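You operate a simulated robot arm through the tools that you are given. There is no shell and no other tool.

You run a simulated robot arm. Do the job below in one go: nothing can be reset, and whatever is moved stays where it is left.

## Task
Put the three spice tins back in the holes marked with their names.
Fine: narrow top drawer; shut it afterwards.

Only the result counts: the job must be done as asked and must still hold three seconds after the hand-in. Knocking over, shifting, dropping, spilling or breaking anything else fails it.

## Robot
A 7-joint arm with a two-finger parallel gripper, fixed in place. Base frame: the origin is on the floor under the middle of its stand, x ahead of it, y to its left, z up. Lengths are in mm, angles in degrees, forces in N, time in s.
It reaches about 1247 mm from its shoulder. Its first joint turns from -132.0 to 132.0 degrees. Payload 3.91 kg.
Tool frame: the origin (TCP) lies between the finger pads and is the grasp point; the fingertips stand 30 mm ahead of it; z points along the fingers, y is the line along which they close. Largest opening 110 mm; finger width 20, thickness 10; the body of the gripper, 48 by 112 mm, starts 55 mm behind the TCP.
Orientation is told as [roll, pitch, yaw] about the base's x, y, z axes, in that order, counted from this pose: with the fingers straight down and closing along the base's y, the tool's x points along the base's -x, its y along +y and its z along -z.

## Interface
- The arm moves only by the tool drive_tool. Its arguments are lists of equal length, an entry for each row: "translation": the shift along the tool's x, y, z in mm, a list of three; "rotation": the turn, a rotation vector about the tool's x, y, z in degrees, a list of three; "hand": the gripper command, from -1 (fully open) to 1 (shut), values between in proportion. In form: {"translation": [[dx, dy, dz], ...], "rotation": [[rx, ry, rz], ...], "hand": [hand, ...]}. A call has 1 to 20 rows; each row shifts and turns the commanded pose from where the row before left it, along the tool's axes as they then stand. Each row takes 0.2 s and may step no farther than 50 mm and 8.6 degrees from the row before; otherwise, or with a gripper value out of range, the whole call is refused. Where a pose cannot be reached the arm comes as near as it can. A force on the tool above 40 N (or 10 N above the force at the start of the call, whichever is more), or a blocked arm, ends the call early, and 0.2 s more pass. The fingers move at their own pace (about 108 mm/s each) and stop on an object; they squeeze with about 39 N. The grip force told is the motor's: it shows also when the fingers shut on nothing. Time passes only in rows, and 0.2 s behind the last, so rows that do not move let the fingers close. It gives the time, the measured TCP pose, the force on the tool (base axes), the opening and the grip force at its end, in the units of the frame above (readings bear some noise), with the torque about the TCP (base axes, N m) and any sound that the robot's microphone picked up.
- Cameras (640 x 400 px; columns grow to the right, rows downward): "scene" is fixed at [400.8, -497.6, 1340.6]; the picture's right is [0.97, -0.26, 0.00], its down [-0.09, -0.32, -0.94] and it looks along [0.24, 0.91, -0.34] (base axes); focal length 312 px, centre (320, 200). "wrist" rides on the gripper at [72, 17, -103] in the tool frame; the picture's right is [-0.23, 0.97, 0.00], its down [-0.76, -0.18, -0.62] and it looks along [-0.61, -0.14, 0.78] (tool axes); focal length 222 px, centre (320, 200).
- camera(camera): a new picture of that camera. No time passes.
- measure_at(camera, pixels): for up to 12 pixels [column, row] of the newest picture of that camera ("zoom" is the newest enlarged one), the place [x, y, z] in the base frame of the surface seen there, good to about 2 mm. No time passes.
- zoom(camera, box): a new picture of the part [left, top, right, bottom] of that camera's present view, enlarged. No time passes.
- job_done(): hands the job in; it is judged then, once.

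Open the gripper and draw the arm clear of the work before you hand the job in, unless the task says otherwise.

The tools are called after "Request:" by a JSON object that holds its "op" and its "data". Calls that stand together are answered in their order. drive_tool: Moves the arm, as the interface text tells. Its arguments: {"type":"object","properties":{"translation":{"type":"array"},"rotation":{"type":"array"},"hand":{"type":"array"}},"required":["translation","rotation","hand"]} The other tools are called the same way: camera (camera) takes a picture; measure_at (camera, pixels) gives the place of the surface under pixels of a picture; zoom (camera, box) takes an enlarged picture of a part of a camera's view; job_done () hands the job in.

At the start:

```text
time: 0.0
tool_pos: [680.9, 293.2, 1223.7]
tcp_rot: [-0.1, 0.0, -0.1]
ft_force: [0.1, -0.5, 0.0]
moment: [0.01, 0.01, -0.01]
finger_gap: 109.9
gripper_force: 0.1
```

scene: 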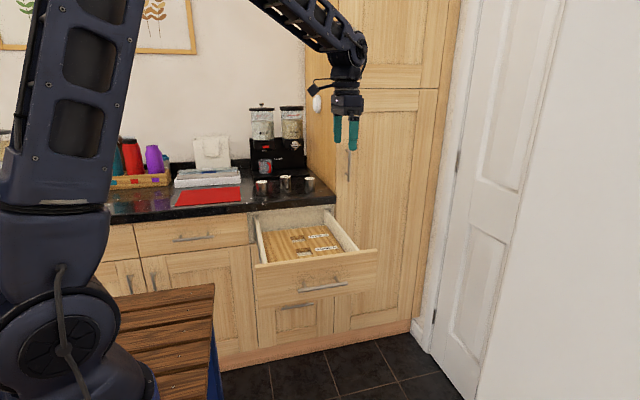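
wrist: 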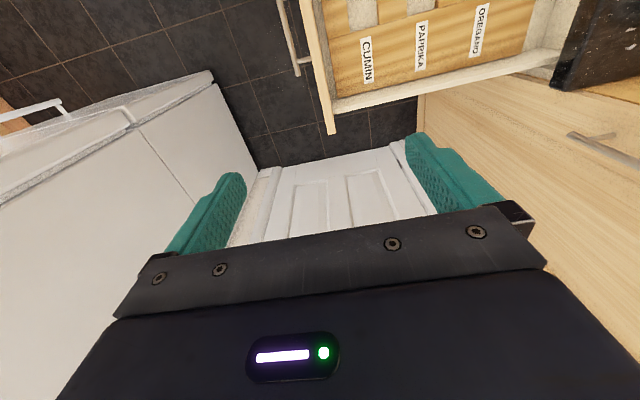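

The scene shows an open drawer around (310,255) with labels and three tins on the counter near (260-310,185). I zoom in on both for details.

Request:
{"op": "zoom", "data": {"camera": "scene", "box": [230, 160, 390, 260]}}

Request:
{"op": "zoom", "data": {"camera": "wrist", "box": [280, 0, 600, 140]}}

```text
4.00 times, centred on (310, 210) of scene
```

zoom: 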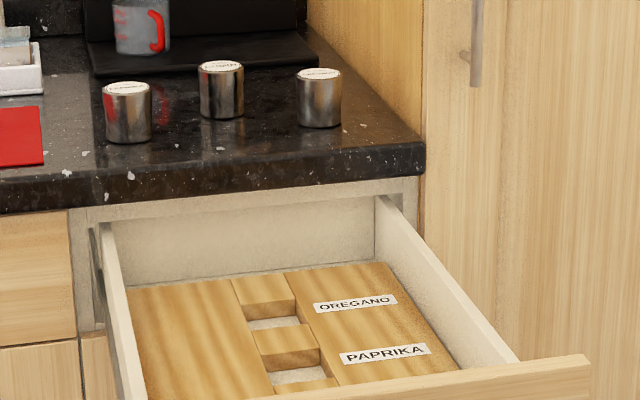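

```text
2.00 times, centred on (440, 70) of wrist
```

zoom: 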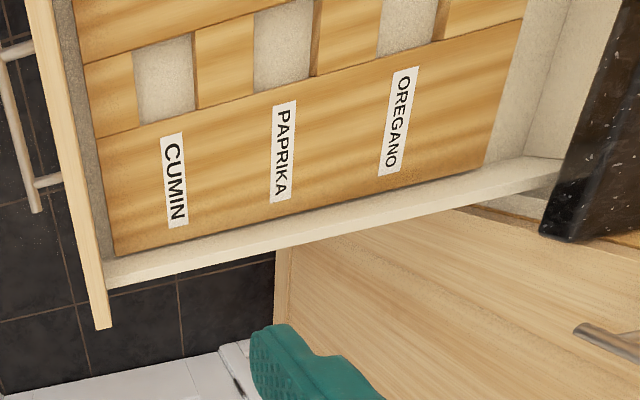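

The tins carry lid labels too small to read from here; I zoom the scene more tightly on each and measure tins at (zoom) positions.

Request:
{"op": "zoom", "data": {"camera": "scene", "box": [250, 170, 322, 200]}}

Request:
{"op": "measure_at", "data": {"camera": "scene", "pixels": [[262, 181], [285, 177], [310, 179], [262, 194], [286, 188], [310, 191], [300, 200], [330, 175], [333, 206], [256, 213], [250, 186]]}}

Request:
{"op": "measure_at", "data": {"camera": "wrist", "pixels": [[367, 55], [420, 45], [480, 30], [363, 15], [420, 3], [330, 100], [317, 10], [450, 75], [296, 45], [340, 125], [400, 85], [560, 55]]}}

```text
8.89 times, centred on (286, 185) of scene
```

zoom: 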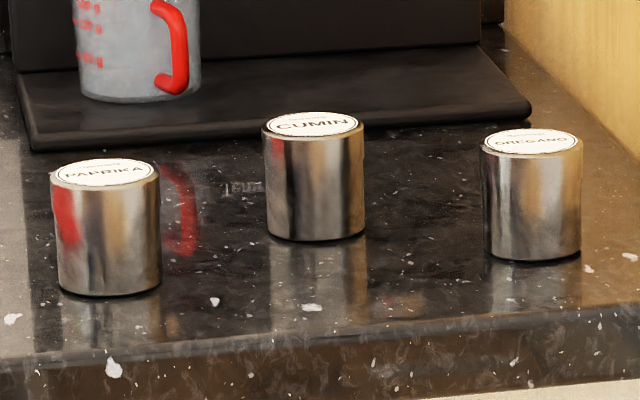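

```text
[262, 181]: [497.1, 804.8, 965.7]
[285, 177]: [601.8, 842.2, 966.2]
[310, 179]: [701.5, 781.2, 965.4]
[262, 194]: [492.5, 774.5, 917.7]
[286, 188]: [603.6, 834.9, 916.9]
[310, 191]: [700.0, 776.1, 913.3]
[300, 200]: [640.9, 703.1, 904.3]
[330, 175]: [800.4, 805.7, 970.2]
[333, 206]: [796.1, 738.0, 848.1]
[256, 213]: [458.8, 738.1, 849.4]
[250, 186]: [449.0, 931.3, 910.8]
```

```text
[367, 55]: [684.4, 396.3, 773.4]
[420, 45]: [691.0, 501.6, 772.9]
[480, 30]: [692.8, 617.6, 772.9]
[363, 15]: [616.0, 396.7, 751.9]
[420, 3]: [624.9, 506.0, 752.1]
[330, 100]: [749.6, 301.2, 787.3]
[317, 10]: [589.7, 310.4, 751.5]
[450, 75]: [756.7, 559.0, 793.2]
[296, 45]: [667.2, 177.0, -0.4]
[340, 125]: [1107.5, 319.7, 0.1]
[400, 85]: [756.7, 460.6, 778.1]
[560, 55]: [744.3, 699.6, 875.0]
```

The lids read PAPRIKA (x≈497), CUMIN (x≈602), OREGANO (x≈701), with lid tops at z≈966. The drawer holes lie at about x≈615, y≈396/506/617. I turn the tool to yaw +90 so the fingers close along base x and the camera looks toward the counter.

Request:
{"op": "drive_tool", "data": {"translation": [[0, 0, 0], [0, 0, 0], [0, 0, 0], [0, 0, 0], [0, 0, 0], [0, 0, 0], [0, 0, 0], [0, 0, 0], [0, 0, 0], [0, 0, 0], [0, 0, 0], [0, 0, 0]], "rotation": [[0, 0, -7.5], [0, 0, -7.5], [0, 0, -7.5], [0, 0, -7.5], [0, 0, -7.5], [0, 0, -7.5], [0, 0, -7.5], [0, 0, -7.5], [0, 0, -7.5], [0, 0, -7.5], [0, 0, -7.5], [0, 0, -7.5]], "hand": [-1, -1, -1, -1, -1, -1, -1, -1, -1, -1, -1, -1]}}

```text
time: 2.6
tool_pos: [682.6, 293.5, 1222.8]
tcp_rot: [0.0, 0.0, 90.2]
ft_force: [-0.6, 0.7, -0.2]
moment: [-0.01, -0.03, 0.02]
finger_gap: 110.2
gripper_force: 0.2
```

Yaw is 90.2 as commanded. Next I move to about (540, 233, 1150), where the wrist camera should see the whole drawer.

Request:
{"op": "drive_tool", "data": {"translation": [[15, 35.5, 18], [15, 35.5, 18], [15, 35.5, 18], [15, 35.5, 18]], "rotation": [[0, 0, 0], [0, 0, 0], [0, 0, 0], [0, 0, 0]], "hand": [-1, -1, -1, -1]}}

Request:
{"op": "camera", "data": {"camera": "wrist"}}

Request:
{"op": "camera", "data": {"camera": "scene"}}

```text
time: 3.6
tool_pos: [539.6, 233.3, 1150.8]
tcp_rot: [0.0, 0.0, 89.9]
ft_force: [-0.3, 0.5, 0.4]
moment: [0.01, 0.04, 0.03]
finger_gap: 110.2
gripper_force: 0.0
```

```text
taken
```

wrist: 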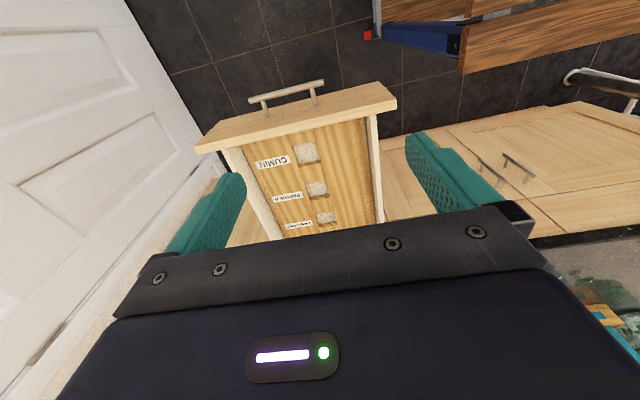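

```text
taken
```

scene: 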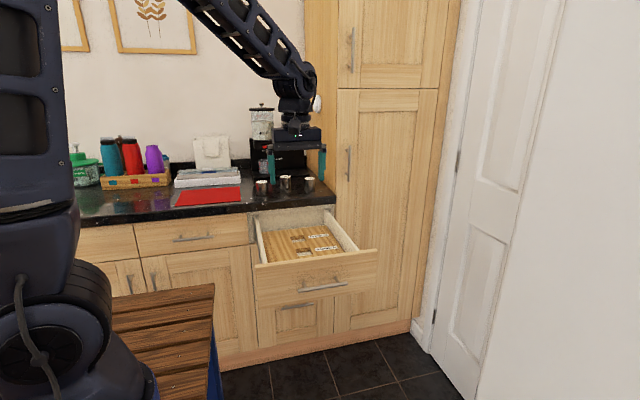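

The whole drawer is in view around (300,165). I zoom in on the holes and labels.

Request:
{"op": "zoom", "data": {"camera": "wrist", "box": [190, 75, 410, 245]}}

```text
2.35 times, centred on (300, 160) of wrist
```

zoom: 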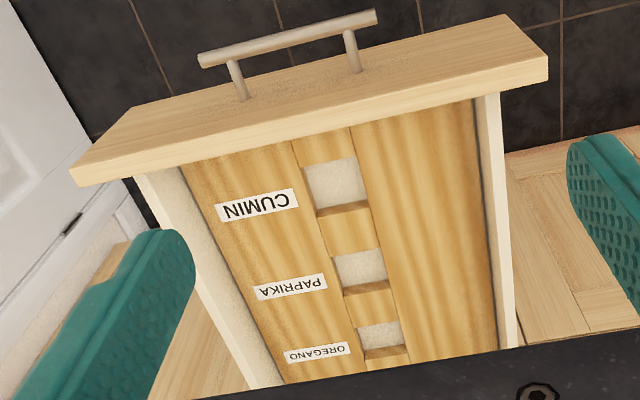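

I zoom tighter for exact hole edges.

Request:
{"op": "zoom", "data": {"camera": "wrist", "box": [260, 125, 350, 245]}}

```text
3.33 times, centred on (305, 185) of wrist
```

zoom: 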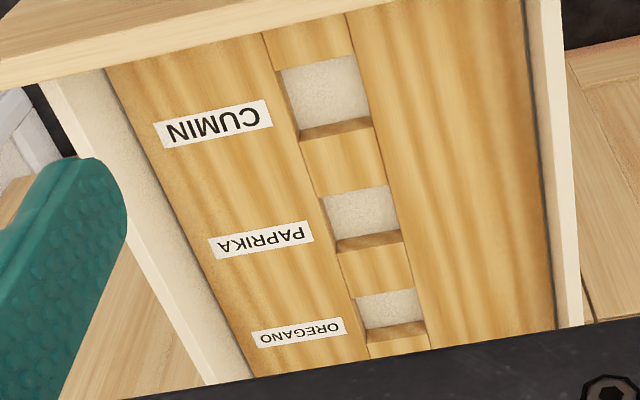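

I measure around the hole edges (both sides of each edge), drawer walls and front.

Request:
{"op": "measure_at", "data": {"camera": "zoom", "pixels": [[316, 60], [340, 137], [325, 95], [276, 75], [292, 100], [306, 140], [355, 57], [365, 90], [378, 126], [334, 130], [340, 180], [310, 68]]}}

Request:
{"op": "measure_at", "data": {"camera": "zoom", "pixels": [[353, 188], [370, 246], [318, 195], [336, 255], [389, 183], [403, 228], [390, 288], [398, 333], [352, 298], [368, 346], [420, 286], [430, 330]]}}

Request:
{"op": "measure_at", "data": {"camera": "zoom", "pixels": [[60, 100], [550, 50], [150, 80], [200, 20], [560, 200], [535, 200], [520, 200], [200, 340], [170, 260], [30, 75], [110, 130], [450, 150]]}}

```text
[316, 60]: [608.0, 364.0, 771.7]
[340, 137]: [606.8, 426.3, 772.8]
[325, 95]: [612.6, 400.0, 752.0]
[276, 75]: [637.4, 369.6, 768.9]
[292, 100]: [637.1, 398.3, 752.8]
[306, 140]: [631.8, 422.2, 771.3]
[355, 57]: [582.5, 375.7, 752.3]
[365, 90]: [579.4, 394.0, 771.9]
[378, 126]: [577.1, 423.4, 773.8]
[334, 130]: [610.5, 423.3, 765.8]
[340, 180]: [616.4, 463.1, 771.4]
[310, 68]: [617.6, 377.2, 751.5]
```

```text
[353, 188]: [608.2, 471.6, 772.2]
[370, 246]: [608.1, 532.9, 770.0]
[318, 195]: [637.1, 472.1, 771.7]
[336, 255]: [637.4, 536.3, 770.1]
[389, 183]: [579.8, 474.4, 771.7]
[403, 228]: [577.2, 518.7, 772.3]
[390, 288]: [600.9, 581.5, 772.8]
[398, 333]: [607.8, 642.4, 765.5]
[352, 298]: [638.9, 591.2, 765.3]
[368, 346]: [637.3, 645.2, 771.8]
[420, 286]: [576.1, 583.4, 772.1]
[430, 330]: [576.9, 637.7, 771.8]
```

```text
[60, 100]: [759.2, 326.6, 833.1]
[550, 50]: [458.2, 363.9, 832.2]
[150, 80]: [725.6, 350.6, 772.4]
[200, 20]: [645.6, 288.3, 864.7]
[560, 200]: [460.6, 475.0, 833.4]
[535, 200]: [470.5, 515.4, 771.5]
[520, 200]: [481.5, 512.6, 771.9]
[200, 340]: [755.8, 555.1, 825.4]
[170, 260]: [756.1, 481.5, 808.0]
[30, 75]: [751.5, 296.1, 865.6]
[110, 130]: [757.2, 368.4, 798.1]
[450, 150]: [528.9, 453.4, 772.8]
```

The insert's top is z≈772 and hole floors 752; the walls' top is 833 and the drawer front's top 865. Now I move above the counter's edge to view the tins with the wrist camera.

Request:
{"op": "drive_tool", "data": {"translation": [[-44.7, -6, -3], [-44.7, -6, -3], [-44.7, -6, -3], [-44.7, -6, -3], [-44.7, -6, -3], [-44.7, -6, -3], [-44.7, -6, -3], [-44.7, -6, -3], [-44.7, -6, -3], [-44.7, -6, -3], [0, 0, 0]], "rotation": [[0, 0, 0], [0, 0, 0], [0, 0, 0], [0, 0, 0], [0, 0, 0], [0, 0, 0], [0, 0, 0], [0, 0, 0], [0, 0, 0], [0, 0, 0], [0, 0, 0]], "hand": [-1, -1, -1, -1, -1, -1, -1, -1, -1, -1, -1]}}

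Request:
{"op": "camera", "data": {"camera": "wrist"}}

Request:
{"op": "camera", "data": {"camera": "scene"}}

```text
time: 6.0
tool_pos: [601.0, 681.2, 1179.9]
tcp_rot: [0.0, 0.0, 90.0]
ft_force: [-0.2, -0.6, -0.8]
moment: [-0.01, 0.03, 0.0]
finger_gap: 109.8
gripper_force: 0.0
```

```text
taken
```

wrist: 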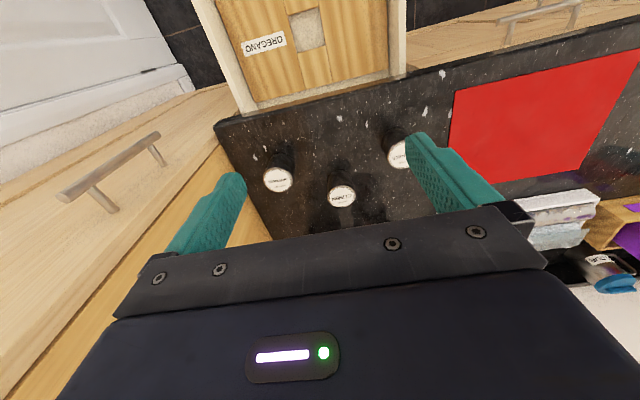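

```text
taken
```

scene: 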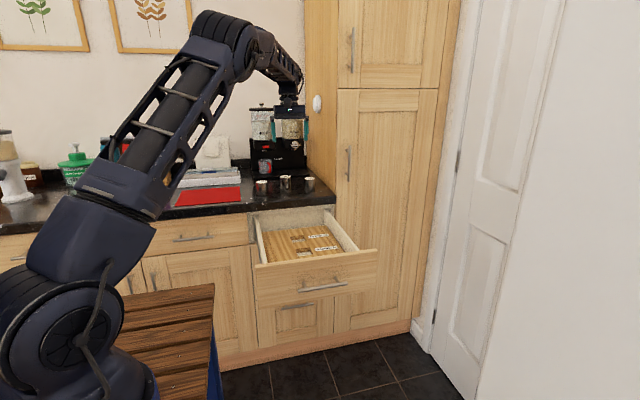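

Tins are visible at (278,180), (342,195), (400,155). I zoom in to confirm names and centres.

Request:
{"op": "zoom", "data": {"camera": "wrist", "box": [250, 120, 420, 226]}}

```text
3.76 times, centred on (335, 173) of wrist
```

zoom: 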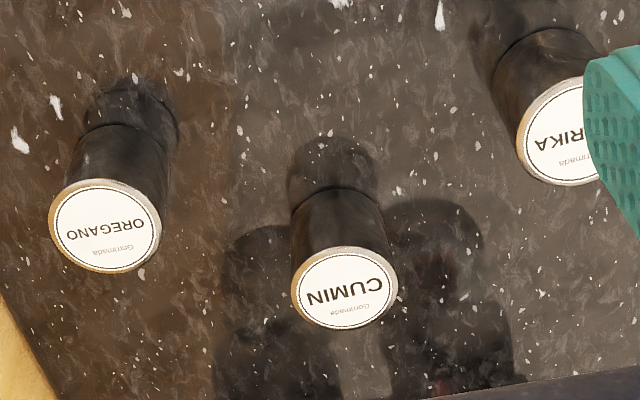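

I measure rim points of the lids and the counter around them.

Request:
{"op": "measure_at", "data": {"camera": "zoom", "pixels": [[53, 230], [157, 222], [100, 181], [112, 269], [105, 226], [295, 293], [394, 284], [341, 250], [348, 329], [345, 289], [230, 180], [200, 60]]}}

Request:
{"op": "measure_at", "data": {"camera": "zoom", "pixels": [[556, 132], [520, 140], [562, 182], [560, 85], [545, 40], [500, 75], [120, 140], [340, 200], [430, 120], [60, 120], [180, 330], [560, 130]]}}

Request:
{"op": "measure_at", "data": {"camera": "wrist", "pixels": [[307, 30], [309, 8], [311, 46], [294, 28], [323, 28], [262, 43], [350, 90], [220, 125], [300, 100], [320, 92], [395, 70], [250, 100]]}}

```text
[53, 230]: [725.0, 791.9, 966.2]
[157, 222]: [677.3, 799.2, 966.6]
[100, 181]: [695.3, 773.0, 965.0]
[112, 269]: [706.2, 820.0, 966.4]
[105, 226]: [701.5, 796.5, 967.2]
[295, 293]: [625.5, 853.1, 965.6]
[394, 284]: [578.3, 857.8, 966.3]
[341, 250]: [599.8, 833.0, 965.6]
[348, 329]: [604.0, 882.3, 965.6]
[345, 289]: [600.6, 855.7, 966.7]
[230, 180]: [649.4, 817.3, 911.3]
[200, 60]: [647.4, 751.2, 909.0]
```

```text
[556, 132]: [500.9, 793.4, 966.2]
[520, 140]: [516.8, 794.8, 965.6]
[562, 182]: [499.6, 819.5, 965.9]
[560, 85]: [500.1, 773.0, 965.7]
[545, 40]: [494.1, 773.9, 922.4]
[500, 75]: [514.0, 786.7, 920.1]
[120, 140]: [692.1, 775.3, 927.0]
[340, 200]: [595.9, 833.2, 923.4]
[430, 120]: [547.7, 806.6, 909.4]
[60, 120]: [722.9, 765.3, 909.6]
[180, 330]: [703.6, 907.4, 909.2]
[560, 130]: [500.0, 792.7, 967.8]
```

```text
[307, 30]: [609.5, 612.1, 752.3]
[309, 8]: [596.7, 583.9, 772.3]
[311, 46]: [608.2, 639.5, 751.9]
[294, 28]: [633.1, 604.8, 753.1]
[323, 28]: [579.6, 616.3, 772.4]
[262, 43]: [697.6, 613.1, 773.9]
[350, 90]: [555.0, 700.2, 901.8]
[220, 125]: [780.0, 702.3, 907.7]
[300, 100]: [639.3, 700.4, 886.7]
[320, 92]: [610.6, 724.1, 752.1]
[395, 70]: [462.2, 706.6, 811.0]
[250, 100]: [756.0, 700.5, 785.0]
```

Lid rims give: OREGANO centre ≈(701.1, 796.5), CUMIN ≈(601.8, 857), PAPRIKA ≈(495, 796), counter z≈909, tin height ≈57. The hole centres are about (608, 395/504/613). I go above OREGANO at z≈1060 and check alignment.

Request:
{"op": "drive_tool", "data": {"translation": [[-23.2, -20.2, 24.2], [-23.2, -20.2, 24.2], [-23.2, -20.2, 24.2], [-23.2, -20.2, 24.2], [-23.1, -20.3, 24.0], [0, 0, 0]], "rotation": [[0, 0, 0], [0, 0, 0], [0, 0, 0], [0, 0, 0], [0, 0, 0], [0, 0, 0]], "hand": [-1, -1, -1, -1, -1, -1]}}

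Request:
{"op": "camera", "data": {"camera": "wrist"}}

Request:
{"op": "camera", "data": {"camera": "scene"}}

```text
time: 7.4
tool_pos: [694.8, 777.9, 1059.8]
tcp_rot: [-0.1, -0.1, 90.1]
ft_force: [-0.4, -0.4, -0.2]
moment: [0.03, -0.01, 0.02]
finger_gap: 109.9
gripper_force: 0.1
out of reach, approached as far as the arm can: row 5
```

```text
taken
```

wrist: 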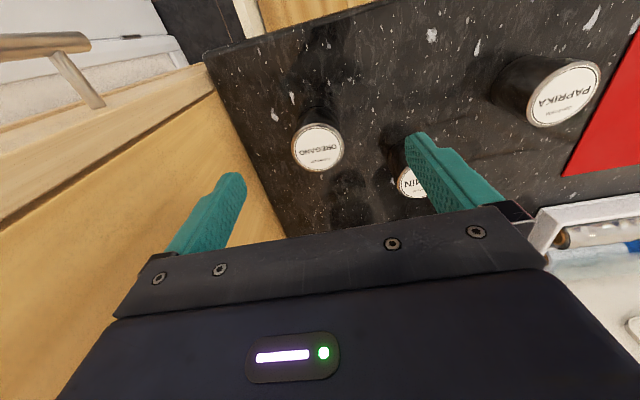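

```text
taken
```

scene: 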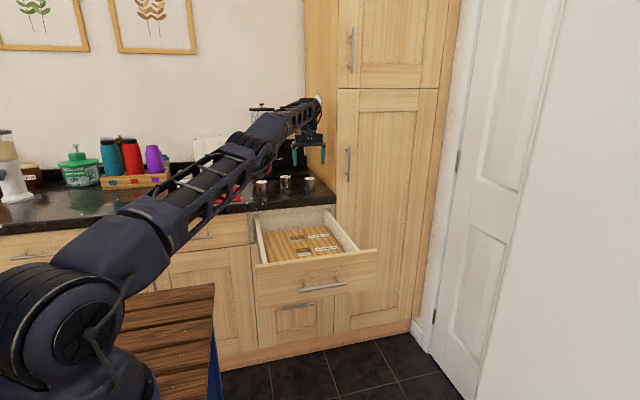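

Row 5 hit the reach limit at z=1060 (arm almost straight). So I drop back and low, to about (701, 720, 963), to approach OREGANO horizontally from the front with open fingers.

Request:
{"op": "drive_tool", "data": {"translation": [[19.3, -2.1, 0], [19.3, -2.1, 32.3], [19.3, -2.1, 32.3], [0, 0, 32.3], [0, 0, 0]], "rotation": [[0, 0, 0], [0, 0, 0], [0, 0, 0], [0, 0, 0], [0, 0, 0]], "hand": [-1, -1, -1, -1, -1]}}

Request:
{"op": "camera", "data": {"camera": "wrist"}}

```text
time: 8.6
tool_pos: [701.8, 718.9, 962.5]
tcp_rot: [0.0, 0.0, 90.1]
ft_force: [0.5, -0.5, -0.5]
moment: [-0.01, 0.01, 0.02]
finger_gap: 109.9
gripper_force: 0.0
```

```text
taken
```

wrist: 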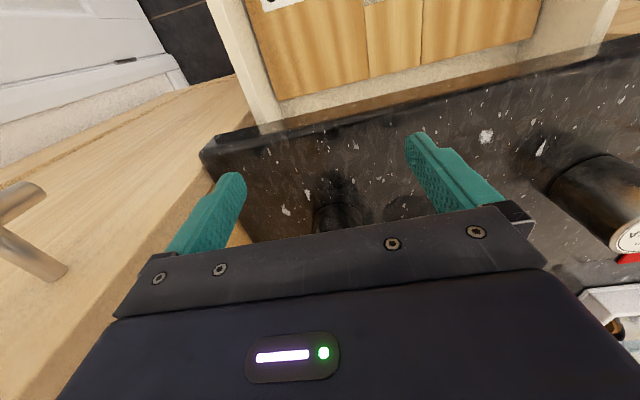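

Position (701.8, 718.9, 962.5) matches. The tall cabinet's handle shows near (30,240) left; I measure it for clearance.

Request:
{"op": "measure_at", "data": {"camera": "wrist", "pixels": [[20, 195], [40, 262], [60, 275], [245, 240], [200, 130], [335, 225], [230, 150], [260, 200]]}}

```text
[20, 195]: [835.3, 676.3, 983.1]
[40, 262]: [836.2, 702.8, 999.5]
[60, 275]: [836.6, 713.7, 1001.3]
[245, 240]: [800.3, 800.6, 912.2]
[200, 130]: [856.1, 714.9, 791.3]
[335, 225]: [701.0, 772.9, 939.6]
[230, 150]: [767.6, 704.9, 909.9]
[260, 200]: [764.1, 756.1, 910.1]
```

The tin's front is at y≈772, x≈701, as expected. I slide forward 77.5 mm in low steps so the fingers straddle OREGANO.

Request:
{"op": "drive_tool", "data": {"translation": [[-19.4, 0, 0], [-19.4, 0, 0], [-19.4, 0, 0], [-19.4, 0, 0], [0, 0, 0]], "rotation": [[0, 0, 0], [0, 0, 0], [0, 0, 0], [0, 0, 0], [0, 0, 0]], "hand": [-1, -1, -1, -1, -1]}}

Request:
{"op": "camera", "data": {"camera": "wrist"}}

```text
time: 9.8
tool_pos: [698.0, 792.2, 962.9]
tcp_rot: [0.1, 0.0, 90.0]
ft_force: [0.4, 1.0, 0.2]
moment: [-0.01, 0.01, 0.06]
finger_gap: 110.0
gripper_force: 0.1
out of reach, approached as far as the arm can: row 4
```

```text
taken
```

wrist: 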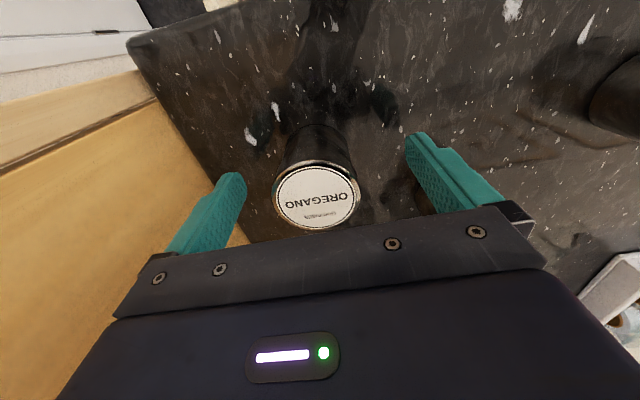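

The arm stops at (698, 792.2), 4 mm short, still inside the 20 mm pad width. I measure the lid rim now to know the exact offset.

Request:
{"op": "measure_at", "data": {"camera": "wrist", "pixels": [[279, 203], [354, 193], [313, 168], [320, 227], [317, 198], [315, 160], [320, 222]]}}

Request:
{"op": "zoom", "data": {"camera": "wrist", "box": [240, 120, 400, 240]}}

```text
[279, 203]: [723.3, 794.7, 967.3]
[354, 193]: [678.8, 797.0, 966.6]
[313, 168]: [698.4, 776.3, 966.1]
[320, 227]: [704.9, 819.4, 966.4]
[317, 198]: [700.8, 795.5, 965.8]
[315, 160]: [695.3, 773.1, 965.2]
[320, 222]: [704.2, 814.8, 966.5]
```

```text
3.33 times, centred on (320, 180) of wrist
```

zoom: 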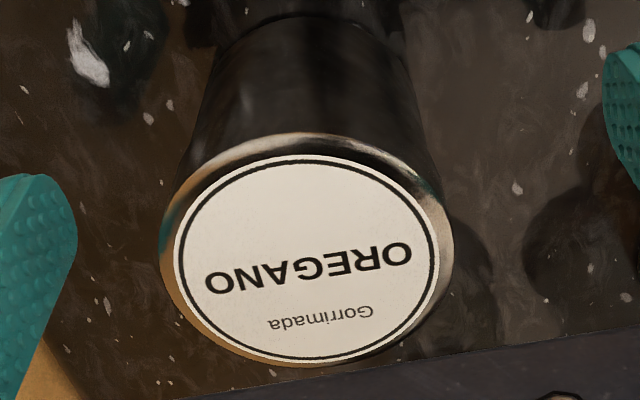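

The lid centre is (701, 796.3), +3 / +4 mm from the TCP. I close the fingers gently, first to about 60 mm and then fully, to grip OREGANO.

Request:
{"op": "drive_tool", "data": {"translation": [[0, 0, 0], [0, 0, 0], [0, 0, 0], [0, 0, 0], [0, 0, 0], [0, 0, 0]], "rotation": [[0, 0, 0], [0, 0, 0], [0, 0, 0], [0, 0, 0], [0, 0, 0], [0, 0, 0]], "hand": [-0.1, -0.1, 0.2, 1, 1, 1]}}

Request:
{"op": "zoom", "data": {"camera": "wrist", "box": [240, 120, 400, 240]}}

```text
time: 11.2
tool_pos: [697.7, 792.7, 962.5]
tcp_rot: [-0.1, 0.0, 90.1]
ft_force: [0.7, 1.0, 0.8]
moment: [0.02, -0.03, -0.03]
finger_gap: 50.4
gripper_force: 38.9
```

```text
3.33 times, centred on (320, 180) of wrist
```

zoom: 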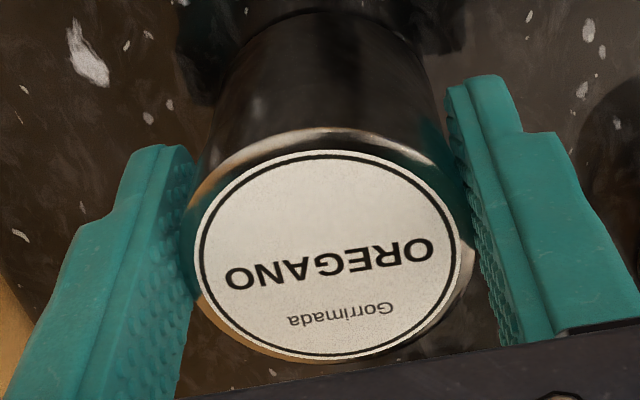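

The grip is firm at 50.4 mm with 38.9 N. I lift up and back toward −y in small steps.

Request:
{"op": "drive_tool", "data": {"translation": [[4, 0, -6], [8, 0, -10], [12, 0, -12], [16, 0, -8], [0, 0, 0]], "rotation": [[0, 0, 0], [0, 0, 0], [0, 0, 0], [0, 0, 0], [0, 0, 0]], "hand": [1, 1, 1, 1, 1]}}

Request:
{"op": "camera", "data": {"camera": "wrist"}}

Request:
{"op": "zoom", "data": {"camera": "scene", "box": [230, 120, 350, 220]}}

```text
time: 12.4
tool_pos: [699.2, 751.0, 998.6]
tcp_rot: [-0.1, 0.0, 90.0]
ft_force: [0.4, 0.3, -1.2]
moment: [-0.03, 0.0, -0.03]
finger_gap: 51.1
gripper_force: 38.9
```

```text
taken
```

wrist: 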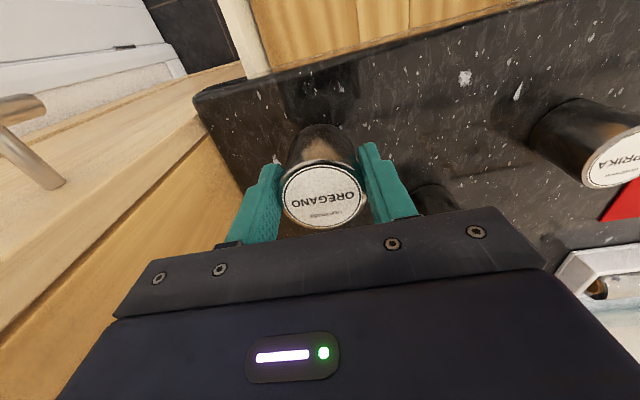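

```text
4.00 times, centred on (290, 170) of scene
```

zoom: 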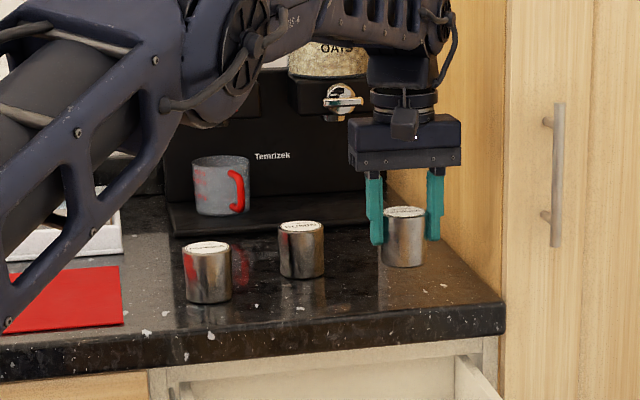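

OREGANO is lifted cleanly. I measure its lid in the hand to get its offset from the TCP.

Request:
{"op": "measure_at", "data": {"camera": "wrist", "pixels": [[286, 201], [358, 190], [318, 164], [326, 226], [322, 195]]}}

Request:
{"op": "zoom", "data": {"camera": "wrist", "box": [240, 120, 400, 240]}}

```text
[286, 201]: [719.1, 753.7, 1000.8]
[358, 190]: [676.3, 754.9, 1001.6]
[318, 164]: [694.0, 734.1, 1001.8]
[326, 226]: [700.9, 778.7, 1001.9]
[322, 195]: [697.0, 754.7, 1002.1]
```

```text
3.33 times, centred on (320, 180) of wrist
```

zoom: 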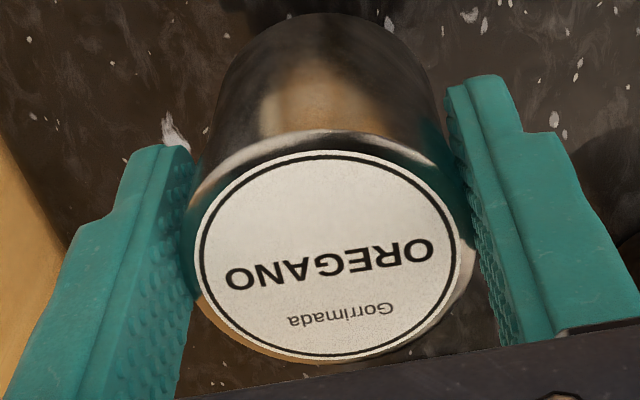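

The tin sits about +4 mm in y from the TCP, with the lid 3 mm above it. I carry it at z≈1000 to about (608, 650), from where hole 3 should be visible near (313,61).

Request:
{"op": "drive_tool", "data": {"translation": [[25.5, 0, 0], [25.5, 22.5, 0], [25.5, 22.5, 0], [25.5, 22.5, 0], [0, 22.5, 0], [0, 0, 0]], "rotation": [[0, 0, 0], [0, 0, 0], [0, 0, 0], [0, 0, 0], [0, 0, 0], [0, 0, 0]], "hand": [1, 1, 1, 1, 1, 1]}}

Request:
{"op": "camera", "data": {"camera": "wrist"}}

Request:
{"op": "zoom", "data": {"camera": "wrist", "box": [260, 0, 400, 110]}}

```text
time: 13.8
tool_pos: [607.9, 649.4, 998.8]
tcp_rot: [0.1, 0.1, 90.0]
ft_force: [0.5, -0.1, -1.7]
moment: [0.01, -0.01, 0.01]
finger_gap: 50.7
gripper_force: 39.3
```

```text
taken
```

wrist: 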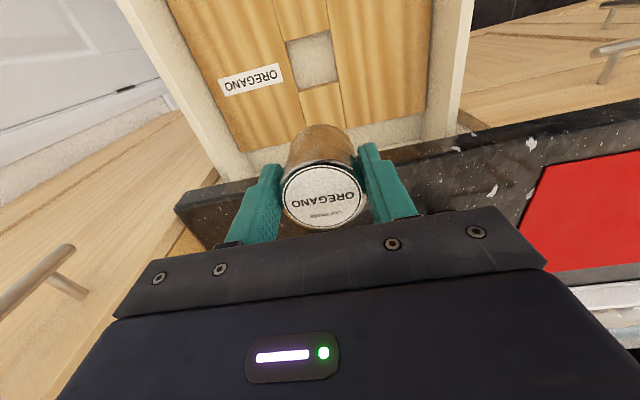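

```text
3.64 times, centred on (330, 55) of wrist
```

zoom: 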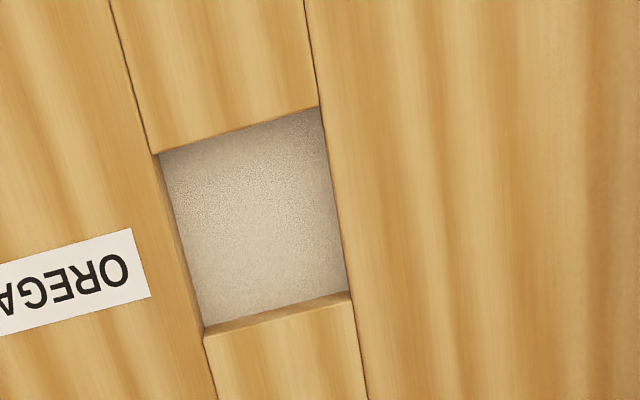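

Hole 3 is clear in the zoom, with corners ≈(152,154), (318,107), (351,300), (204,338). I measure its edges.

Request:
{"op": "measure_at", "data": {"camera": "zoom", "pixels": [[234, 126], [279, 325], [173, 247], [339, 199], [149, 151], [321, 104], [354, 303], [205, 342], [250, 220], [236, 136], [328, 200], [195, 240]]}}

```text
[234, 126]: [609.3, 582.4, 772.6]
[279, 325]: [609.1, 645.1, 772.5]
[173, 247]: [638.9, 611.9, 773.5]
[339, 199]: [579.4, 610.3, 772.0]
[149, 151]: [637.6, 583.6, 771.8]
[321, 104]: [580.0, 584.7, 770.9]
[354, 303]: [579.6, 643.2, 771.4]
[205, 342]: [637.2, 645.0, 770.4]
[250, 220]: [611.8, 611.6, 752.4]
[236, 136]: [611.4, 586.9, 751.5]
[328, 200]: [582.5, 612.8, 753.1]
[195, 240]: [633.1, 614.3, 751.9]
```

Hole 3's centre is ≈(608.8, 614.0) with ~58 mm width. I re-measure the lid in this same picture, so the relative offset is free of common error.

Request:
{"op": "measure_at", "data": {"camera": "wrist", "pixels": [[284, 201], [360, 190], [318, 162], [326, 228], [322, 195], [300, 170], [345, 222]]}}

Request:
{"op": "zoom", "data": {"camera": "wrist", "box": [270, 110, 374, 240]}}

```text
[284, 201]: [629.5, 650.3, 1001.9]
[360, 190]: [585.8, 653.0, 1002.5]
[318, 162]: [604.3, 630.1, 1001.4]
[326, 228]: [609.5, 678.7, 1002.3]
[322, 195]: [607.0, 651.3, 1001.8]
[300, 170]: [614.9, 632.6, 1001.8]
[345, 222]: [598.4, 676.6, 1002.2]
```

```text
3.08 times, centred on (322, 175) of wrist
```

zoom: 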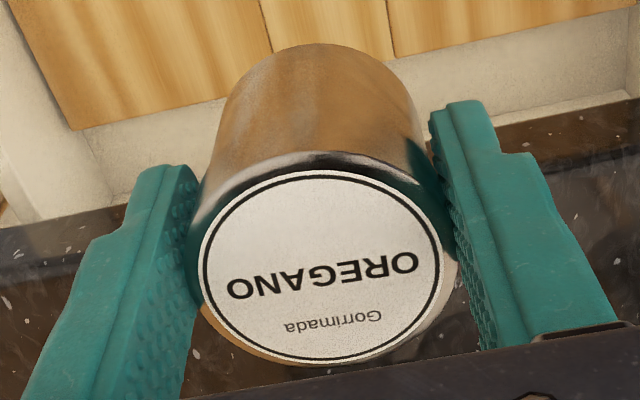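

The tin centre is ≈(607.5, 653.7). I shift by (+1.3, −39.7) to hole 3 and descend until the tin bottom is a few mm above the insert (TCP z≈832).

Request:
{"op": "drive_tool", "data": {"translation": [[20, -0.65, 0], [19.7, -0.65, 0], [0, 0, 0], [0, 0, 42], [0, 0, 42], [0, 0, 42], [0, 0, 41], [0, 0, 0]], "rotation": [[0, 0, 0], [0, 0, 0], [0, 0, 0], [0, 0, 0], [0, 0, 0], [0, 0, 0], [0, 0, 0], [0, 0, 0]], "hand": [1, 1, 1, 1, 1, 1, 1, 1]}}

Request:
{"op": "camera", "data": {"camera": "wrist"}}

Request:
{"op": "zoom", "data": {"camera": "scene", "box": [240, 160, 380, 290]}}

```text
time: 15.6
tool_pos: [608.5, 610.6, 829.9]
tcp_rot: [0.1, 0.0, 89.9]
ft_force: [0.1, 0.5, -0.9]
moment: [0.0, 0.0, -0.03]
finger_gap: 50.6
gripper_force: 39.4
```

```text
taken
```

wrist: 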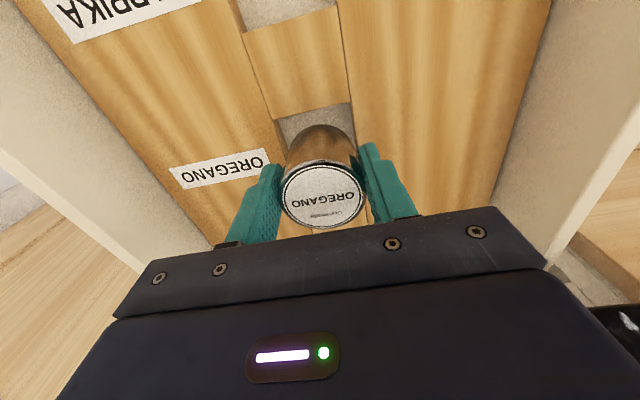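

```text
3.08 times, centred on (310, 225) of scene
```

zoom: 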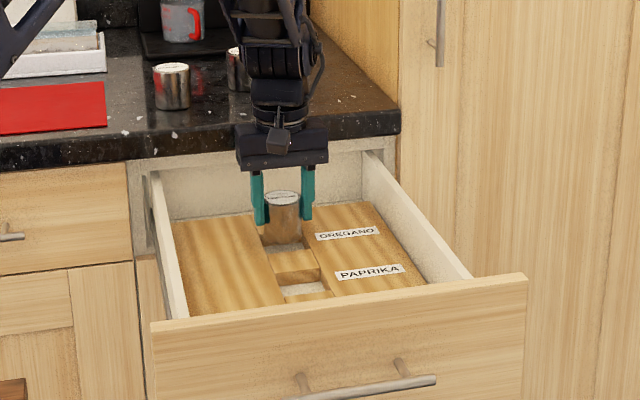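

Just above the hole; I zoom to check alignment of the tin with the hole edges before lowering.

Request:
{"op": "zoom", "data": {"camera": "wrist", "box": [250, 85, 390, 215]}}

Request:
{"op": "measure_at", "data": {"camera": "wrist", "pixels": [[284, 201], [360, 190], [318, 162], [326, 228], [310, 108], [271, 125], [354, 115], [360, 130], [277, 140]]}}

```text
3.08 times, centred on (320, 150) of wrist
```

zoom: 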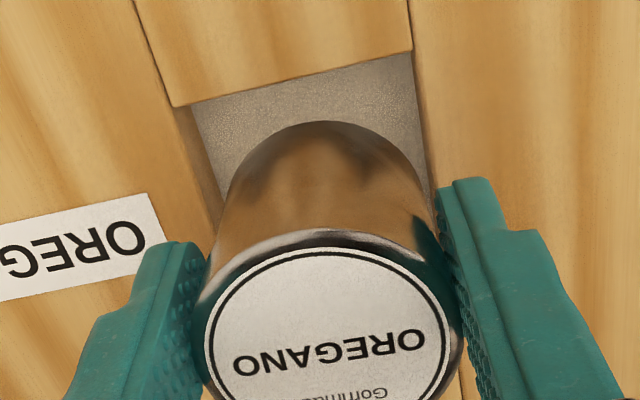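

```text
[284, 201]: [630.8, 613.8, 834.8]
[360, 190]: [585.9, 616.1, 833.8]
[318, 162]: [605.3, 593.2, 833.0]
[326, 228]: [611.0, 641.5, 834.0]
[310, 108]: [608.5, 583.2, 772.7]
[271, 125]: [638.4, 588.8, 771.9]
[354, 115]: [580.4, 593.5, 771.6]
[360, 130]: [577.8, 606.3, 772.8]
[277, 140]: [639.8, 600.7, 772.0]
```

Alignment looks good: the tin centre is (608.4, ~615) against the hole at (608.8, 614). I lower 24 mm slowly, watching the force.

Request:
{"op": "drive_tool", "data": {"translation": [[0, 0, 5], [0, 0, 5], [0, 0, 5], [0, 0, 4], [0, 0, 3], [0, 0, 2], [0, 0, 0]], "rotation": [[0, 0, 0], [0, 0, 0], [0, 0, 0], [0, 0, 0], [0, 0, 0], [0, 0, 0], [0, 0, 0]], "hand": [1, 1, 1, 1, 1, 1, 1]}}

Request:
{"op": "zoom", "data": {"camera": "wrist", "box": [250, 85, 390, 235]}}

```text
time: 17.2
tool_pos: [610.2, 609.2, 806.9]
tcp_rot: [-0.1, 0.0, 90.1]
ft_force: [0.0, -0.4, -1.6]
moment: [0.0, 0.0, -0.02]
finger_gap: 50.7
gripper_force: 39.0
```

```text
2.67 times, centred on (320, 160) of wrist
```

zoom: 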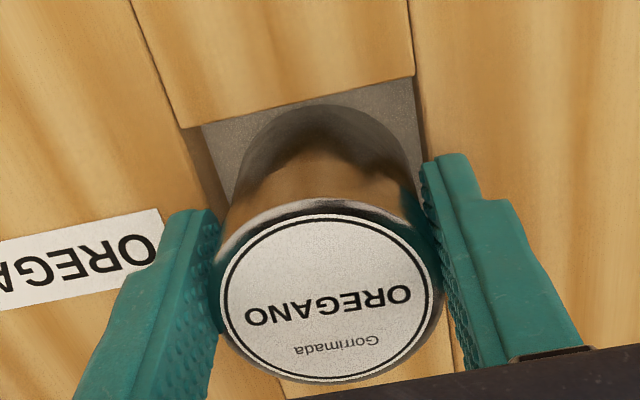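

It's in the hole, no contact force yet. I lower 1.5 mm more, then open to about 75 mm and let it settle.

Request:
{"op": "drive_tool", "data": {"translation": [[0, 0, 1], [0, 0, 0.5], [0, 0, 0], [0, 0, 0], [0, 0, 0], [0, 0, 0]], "rotation": [[0, 0, 0], [0, 0, 0], [0, 0, 0], [0, 0, 0], [0, 0, 0], [0, 0, 0]], "hand": [1, 1, 0, -0.2, -0.4, -0.4]}}

Request:
{"op": "zoom", "data": {"camera": "wrist", "box": [250, 85, 390, 235]}}

```text
time: 18.6
tool_pos: [609.8, 609.2, 806.3]
tcp_rot: [-0.1, 0.0, 90.0]
ft_force: [1.2, -0.2, 0.6]
moment: [0.01, 0.0, -0.05]
finger_gap: 76.9
gripper_force: 0.0
```

```text
2.67 times, centred on (320, 160) of wrist
```

zoom: 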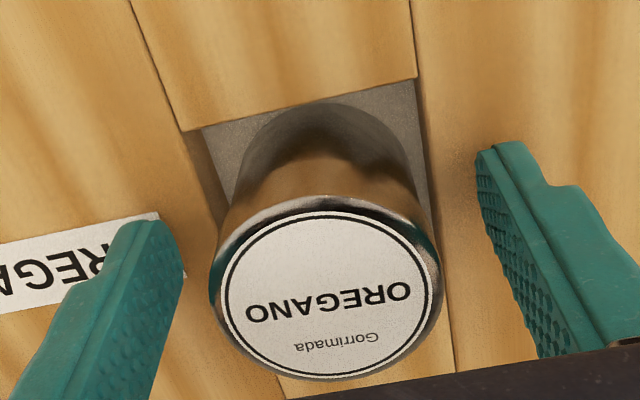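

Released cleanly. I raise straight up to z≈1000 and verify the result.

Request:
{"op": "drive_tool", "data": {"translation": [[0, 0, -20], [0, 0, -40], [0, 0, -45], [0, 0, -45], [0, 0, -45], [0, 0, 0]], "rotation": [[0, 0, 0], [0, 0, 0], [0, 0, 0], [0, 0, 0], [0, 0, 0], [0, 0, 0]], "hand": [-0.4, -0.4, -0.4, -0.4, -0.4, -0.4]}}

Request:
{"op": "camera", "data": {"camera": "wrist"}}

Request:
{"op": "camera", "data": {"camera": "scene"}}

Request:
{"op": "zoom", "data": {"camera": "scene", "box": [240, 90, 340, 210]}}

```text
time: 20.0
tool_pos: [608.6, 609.3, 1003.1]
tcp_rot: [0.0, 0.0, 90.1]
ft_force: [0.2, 0.0, 0.6]
moment: [0.03, 0.0, 0.01]
finger_gap: 77.2
gripper_force: 0.0
```

```text
taken
```

wrist: 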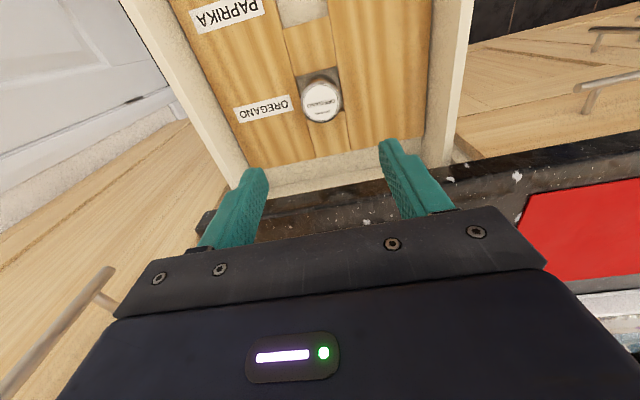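

```text
taken
```

scene: 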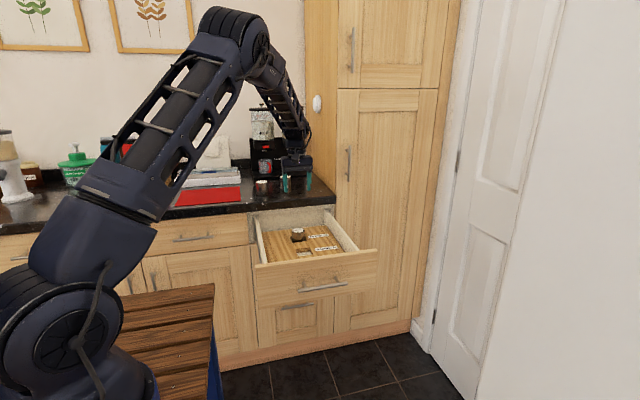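

```text
3.33 times, centred on (290, 150) of scene
```

zoom: 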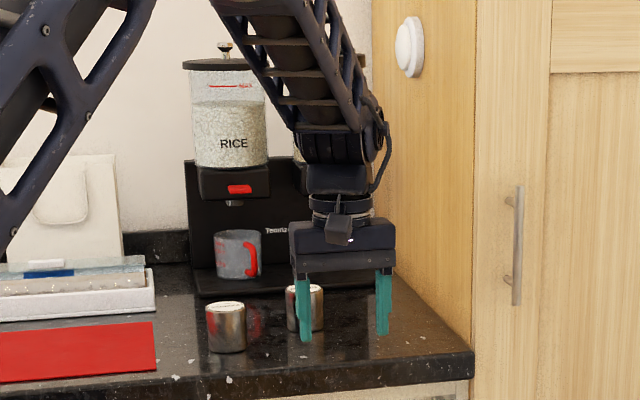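

OREGANO sits in its hole. I measure the tray and dispenser machine near CUMIN to plan clearance, and the OREGANO lid.

Request:
{"op": "measure_at", "data": {"camera": "zoom", "pixels": [[215, 296], [235, 185], [233, 203], [225, 250], [265, 285], [410, 285], [200, 120], [280, 200], [225, 307], [305, 290], [240, 60], [210, 170]]}}

Request:
{"op": "measure_at", "data": {"camera": "wrist", "pixels": [[321, 101], [305, 104], [338, 99], [319, 85], [323, 118]]}}

```text
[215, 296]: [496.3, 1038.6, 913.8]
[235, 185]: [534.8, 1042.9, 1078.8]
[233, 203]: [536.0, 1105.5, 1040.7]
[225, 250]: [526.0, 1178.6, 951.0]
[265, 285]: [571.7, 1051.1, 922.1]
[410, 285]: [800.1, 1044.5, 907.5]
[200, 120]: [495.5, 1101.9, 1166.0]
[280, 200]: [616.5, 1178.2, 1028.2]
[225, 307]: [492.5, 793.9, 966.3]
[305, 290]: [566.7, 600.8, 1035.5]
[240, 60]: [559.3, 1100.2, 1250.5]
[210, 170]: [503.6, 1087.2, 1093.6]
```

```text
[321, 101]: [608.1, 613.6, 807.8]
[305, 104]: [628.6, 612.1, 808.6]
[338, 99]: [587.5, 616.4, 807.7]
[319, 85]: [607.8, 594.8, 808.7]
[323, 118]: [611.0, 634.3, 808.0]
```

OREGANO is centred at (608, 614), lid at 808. Next is PAPRIKA: I move in front of it to about (495, 700), then down to z≈963.

Request:
{"op": "drive_tool", "data": {"translation": [[-22.8, 28.4, 0], [-22.8, 28.4, 0], [-22.8, 28.4, 0], [-22.8, 28.4, 0], [0, 0, 20], [0, 0, 20], [0, 0, 0]], "rotation": [[0, 0, 0], [0, 0, 0], [0, 0, 0], [0, 0, 0], [0, 0, 0], [0, 0, 0], [0, 0, 0]], "hand": [-0.7, -0.7, -0.7, -0.7, -0.7, -0.7, -0.7]}}

Request:
{"op": "camera", "data": {"camera": "wrist"}}

Request:
{"op": "zoom", "data": {"camera": "scene", "box": [230, 120, 350, 220]}}

```text
time: 21.6
tool_pos: [495.6, 700.8, 962.9]
tcp_rot: [0.1, 0.0, 90.0]
ft_force: [0.3, -0.5, 1.0]
moment: [0.0, 0.0, -0.01]
finger_gap: 93.6
gripper_force: 0.0
```

```text
taken
```

wrist: 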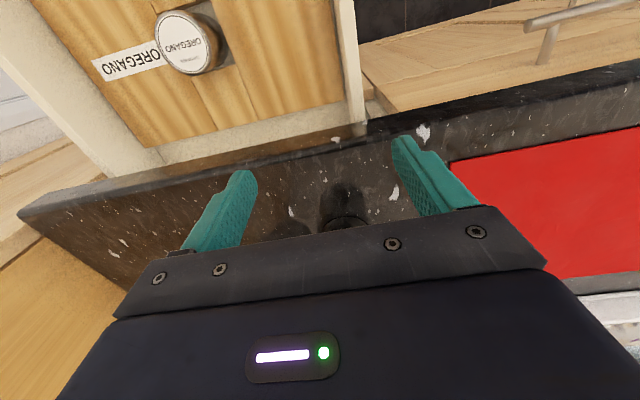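

```text
4.00 times, centred on (290, 170) of scene
```

zoom: 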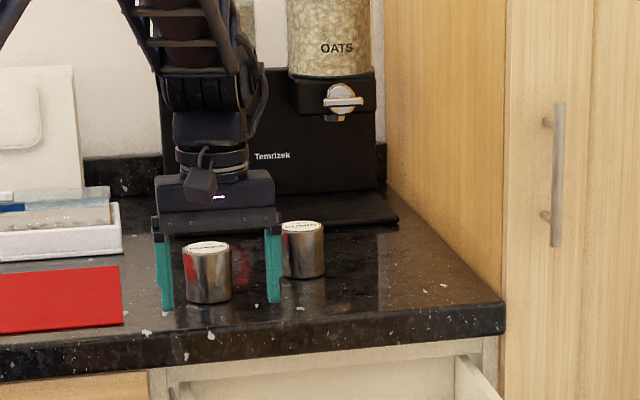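

The fingers straddle x≈495. I measure the PAPRIKA body front at about (345,220) and the red mat's height.

Request:
{"op": "measure_at", "data": {"camera": "wrist", "pixels": [[345, 222], [330, 226], [362, 218], [470, 200], [500, 180], [455, 165]]}}

```text
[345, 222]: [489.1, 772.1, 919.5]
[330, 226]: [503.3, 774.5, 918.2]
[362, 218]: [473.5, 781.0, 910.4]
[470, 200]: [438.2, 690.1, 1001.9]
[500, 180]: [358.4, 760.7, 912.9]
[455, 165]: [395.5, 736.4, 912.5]
```

The front is at y≈771 and the mat is thin (z≈913). I advance 60 mm and measure the lid again.

Request:
{"op": "drive_tool", "data": {"translation": [[-20, 0, 0], [-20, 0, 0], [-20, 0, 0], [0, 0, 0]], "rotation": [[0, 0, 0], [0, 0, 0], [0, 0, 0], [0, 0, 0]], "hand": [-0.7, -0.7, -0.7, -0.7]}}

Request:
{"op": "camera", "data": {"camera": "wrist"}}

Request:
{"op": "zoom", "data": {"camera": "wrist", "box": [250, 120, 410, 245]}}

```text
time: 22.6
tool_pos: [495.7, 763.1, 961.0]
tcp_rot: [0.0, 0.0, 90.0]
ft_force: [0.4, 0.5, 0.4]
moment: [-0.05, 0.01, 0.0]
finger_gap: 93.4
gripper_force: 0.0
```

```text
taken
```

wrist: 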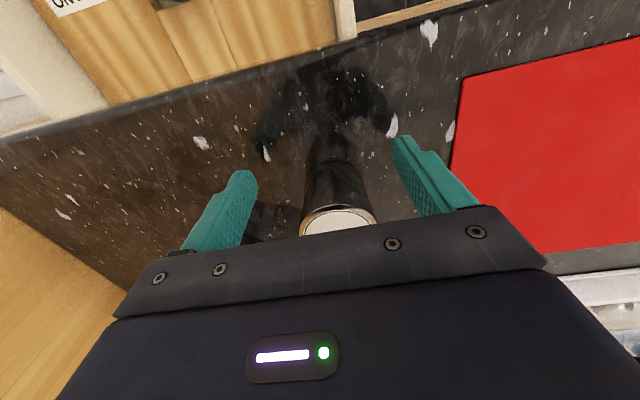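

```text
3.20 times, centred on (330, 182) of wrist
```

zoom: 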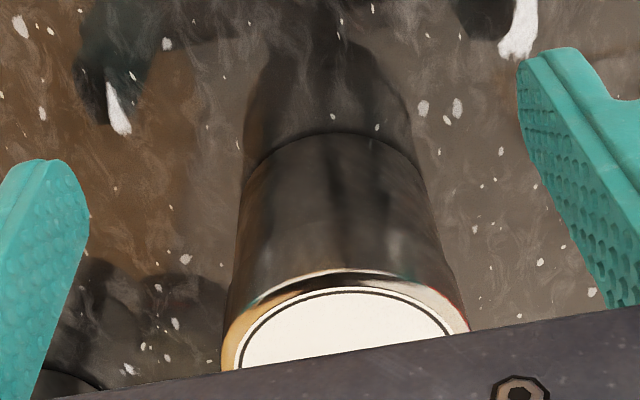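

The tin appears slightly toward −x. I measure its rim points.

Request:
{"op": "measure_at", "data": {"camera": "zoom", "pixels": [[346, 272], [340, 295], [228, 352], [460, 322], [280, 290], [410, 275], [330, 200], [240, 365]]}}

```text
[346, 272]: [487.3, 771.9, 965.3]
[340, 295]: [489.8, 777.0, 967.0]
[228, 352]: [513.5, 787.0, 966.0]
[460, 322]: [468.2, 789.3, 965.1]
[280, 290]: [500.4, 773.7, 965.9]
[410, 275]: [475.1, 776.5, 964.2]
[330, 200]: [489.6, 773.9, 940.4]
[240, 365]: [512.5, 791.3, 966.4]
```

PAPRIKA's centre is ≈(491, 796.6). I move −4.5 in x, +35 in y, +1.5 in z, then close gently.

Request:
{"op": "drive_tool", "data": {"translation": [[0, 4.5, -1.5], [-17.5, 0, 0], [-17.5, 0, 0], [0, 0, 0], [0, 0, 0], [0, 0, 0], [0, 0, 0], [0, 0, 0], [0, 0, 0]], "rotation": [[0, 0, 0], [0, 0, 0], [0, 0, 0], [0, 0, 0], [0, 0, 0], [0, 0, 0], [0, 0, 0], [0, 0, 0], [0, 0, 0]], "hand": [-0.7, -0.7, -0.7, -0.7, -0.1, -0.1, 0.2, 1, 1]}}

Request:
{"op": "zoom", "data": {"camera": "wrist", "box": [240, 120, 400, 240]}}

```text
time: 24.6
tool_pos: [491.7, 796.4, 962.8]
tcp_rot: [0.0, -0.1, 89.9]
ft_force: [0.0, 0.7, 0.2]
moment: [0.0, 0.04, -0.04]
finger_gap: 50.9
gripper_force: 39.3
```

```text
3.33 times, centred on (320, 180) of wrist
```

zoom: 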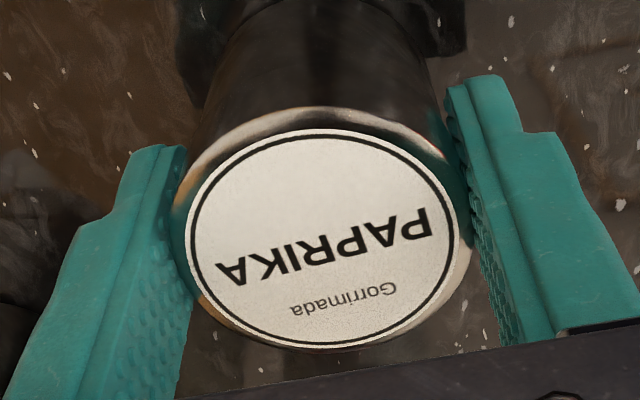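

PAPRIKA is gripped, well centred. I lift, pull back, and carry it to about (608, 540, 1000), in view of hole 2.

Request:
{"op": "drive_tool", "data": {"translation": [[0, 0, -6], [0, 0, -14], [0, 0, -16], [40, 0, 0], [40, 0, 0], [40, 0, 0], [34, -29.25, 0], [34, -29.25, 0], [34, -29.25, 0], [34, -29.25, 0], [0, 0, 0]], "rotation": [[0, 0, 0], [0, 0, 0], [0, 0, 0], [0, 0, 0], [0, 0, 0], [0, 0, 0], [0, 0, 0], [0, 0, 0], [0, 0, 0], [0, 0, 0], [0, 0, 0]], "hand": [1, 1, 1, 1, 1, 1, 1, 1, 1, 1, 1]}}

Request:
{"op": "camera", "data": {"camera": "wrist"}}

Request:
{"op": "zoom", "data": {"camera": "wrist", "box": [260, 0, 400, 110]}}

```text
time: 27.0
tool_pos: [609.2, 538.1, 997.8]
tcp_rot: [0.0, 0.0, 90.2]
ft_force: [-0.3, 0.2, -0.3]
moment: [-0.01, -0.03, 0.0]
finger_gap: 51.0
gripper_force: 39.0
```

```text
taken
```

wrist: 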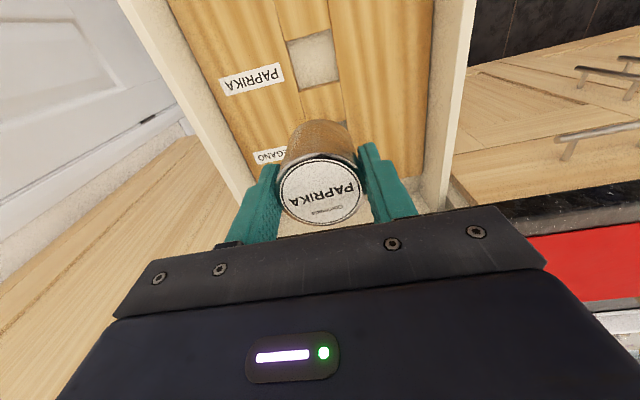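

```text
3.64 times, centred on (330, 55) of wrist
```

zoom: 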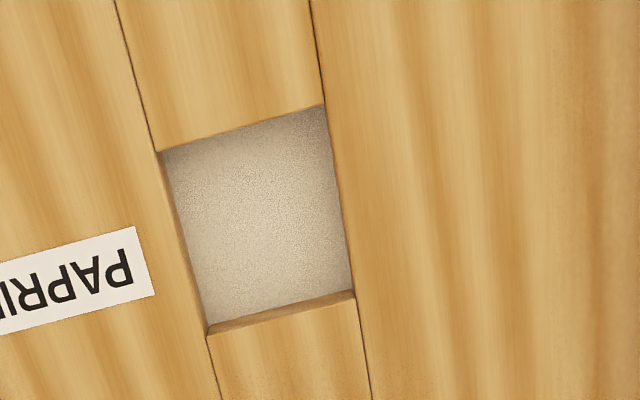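

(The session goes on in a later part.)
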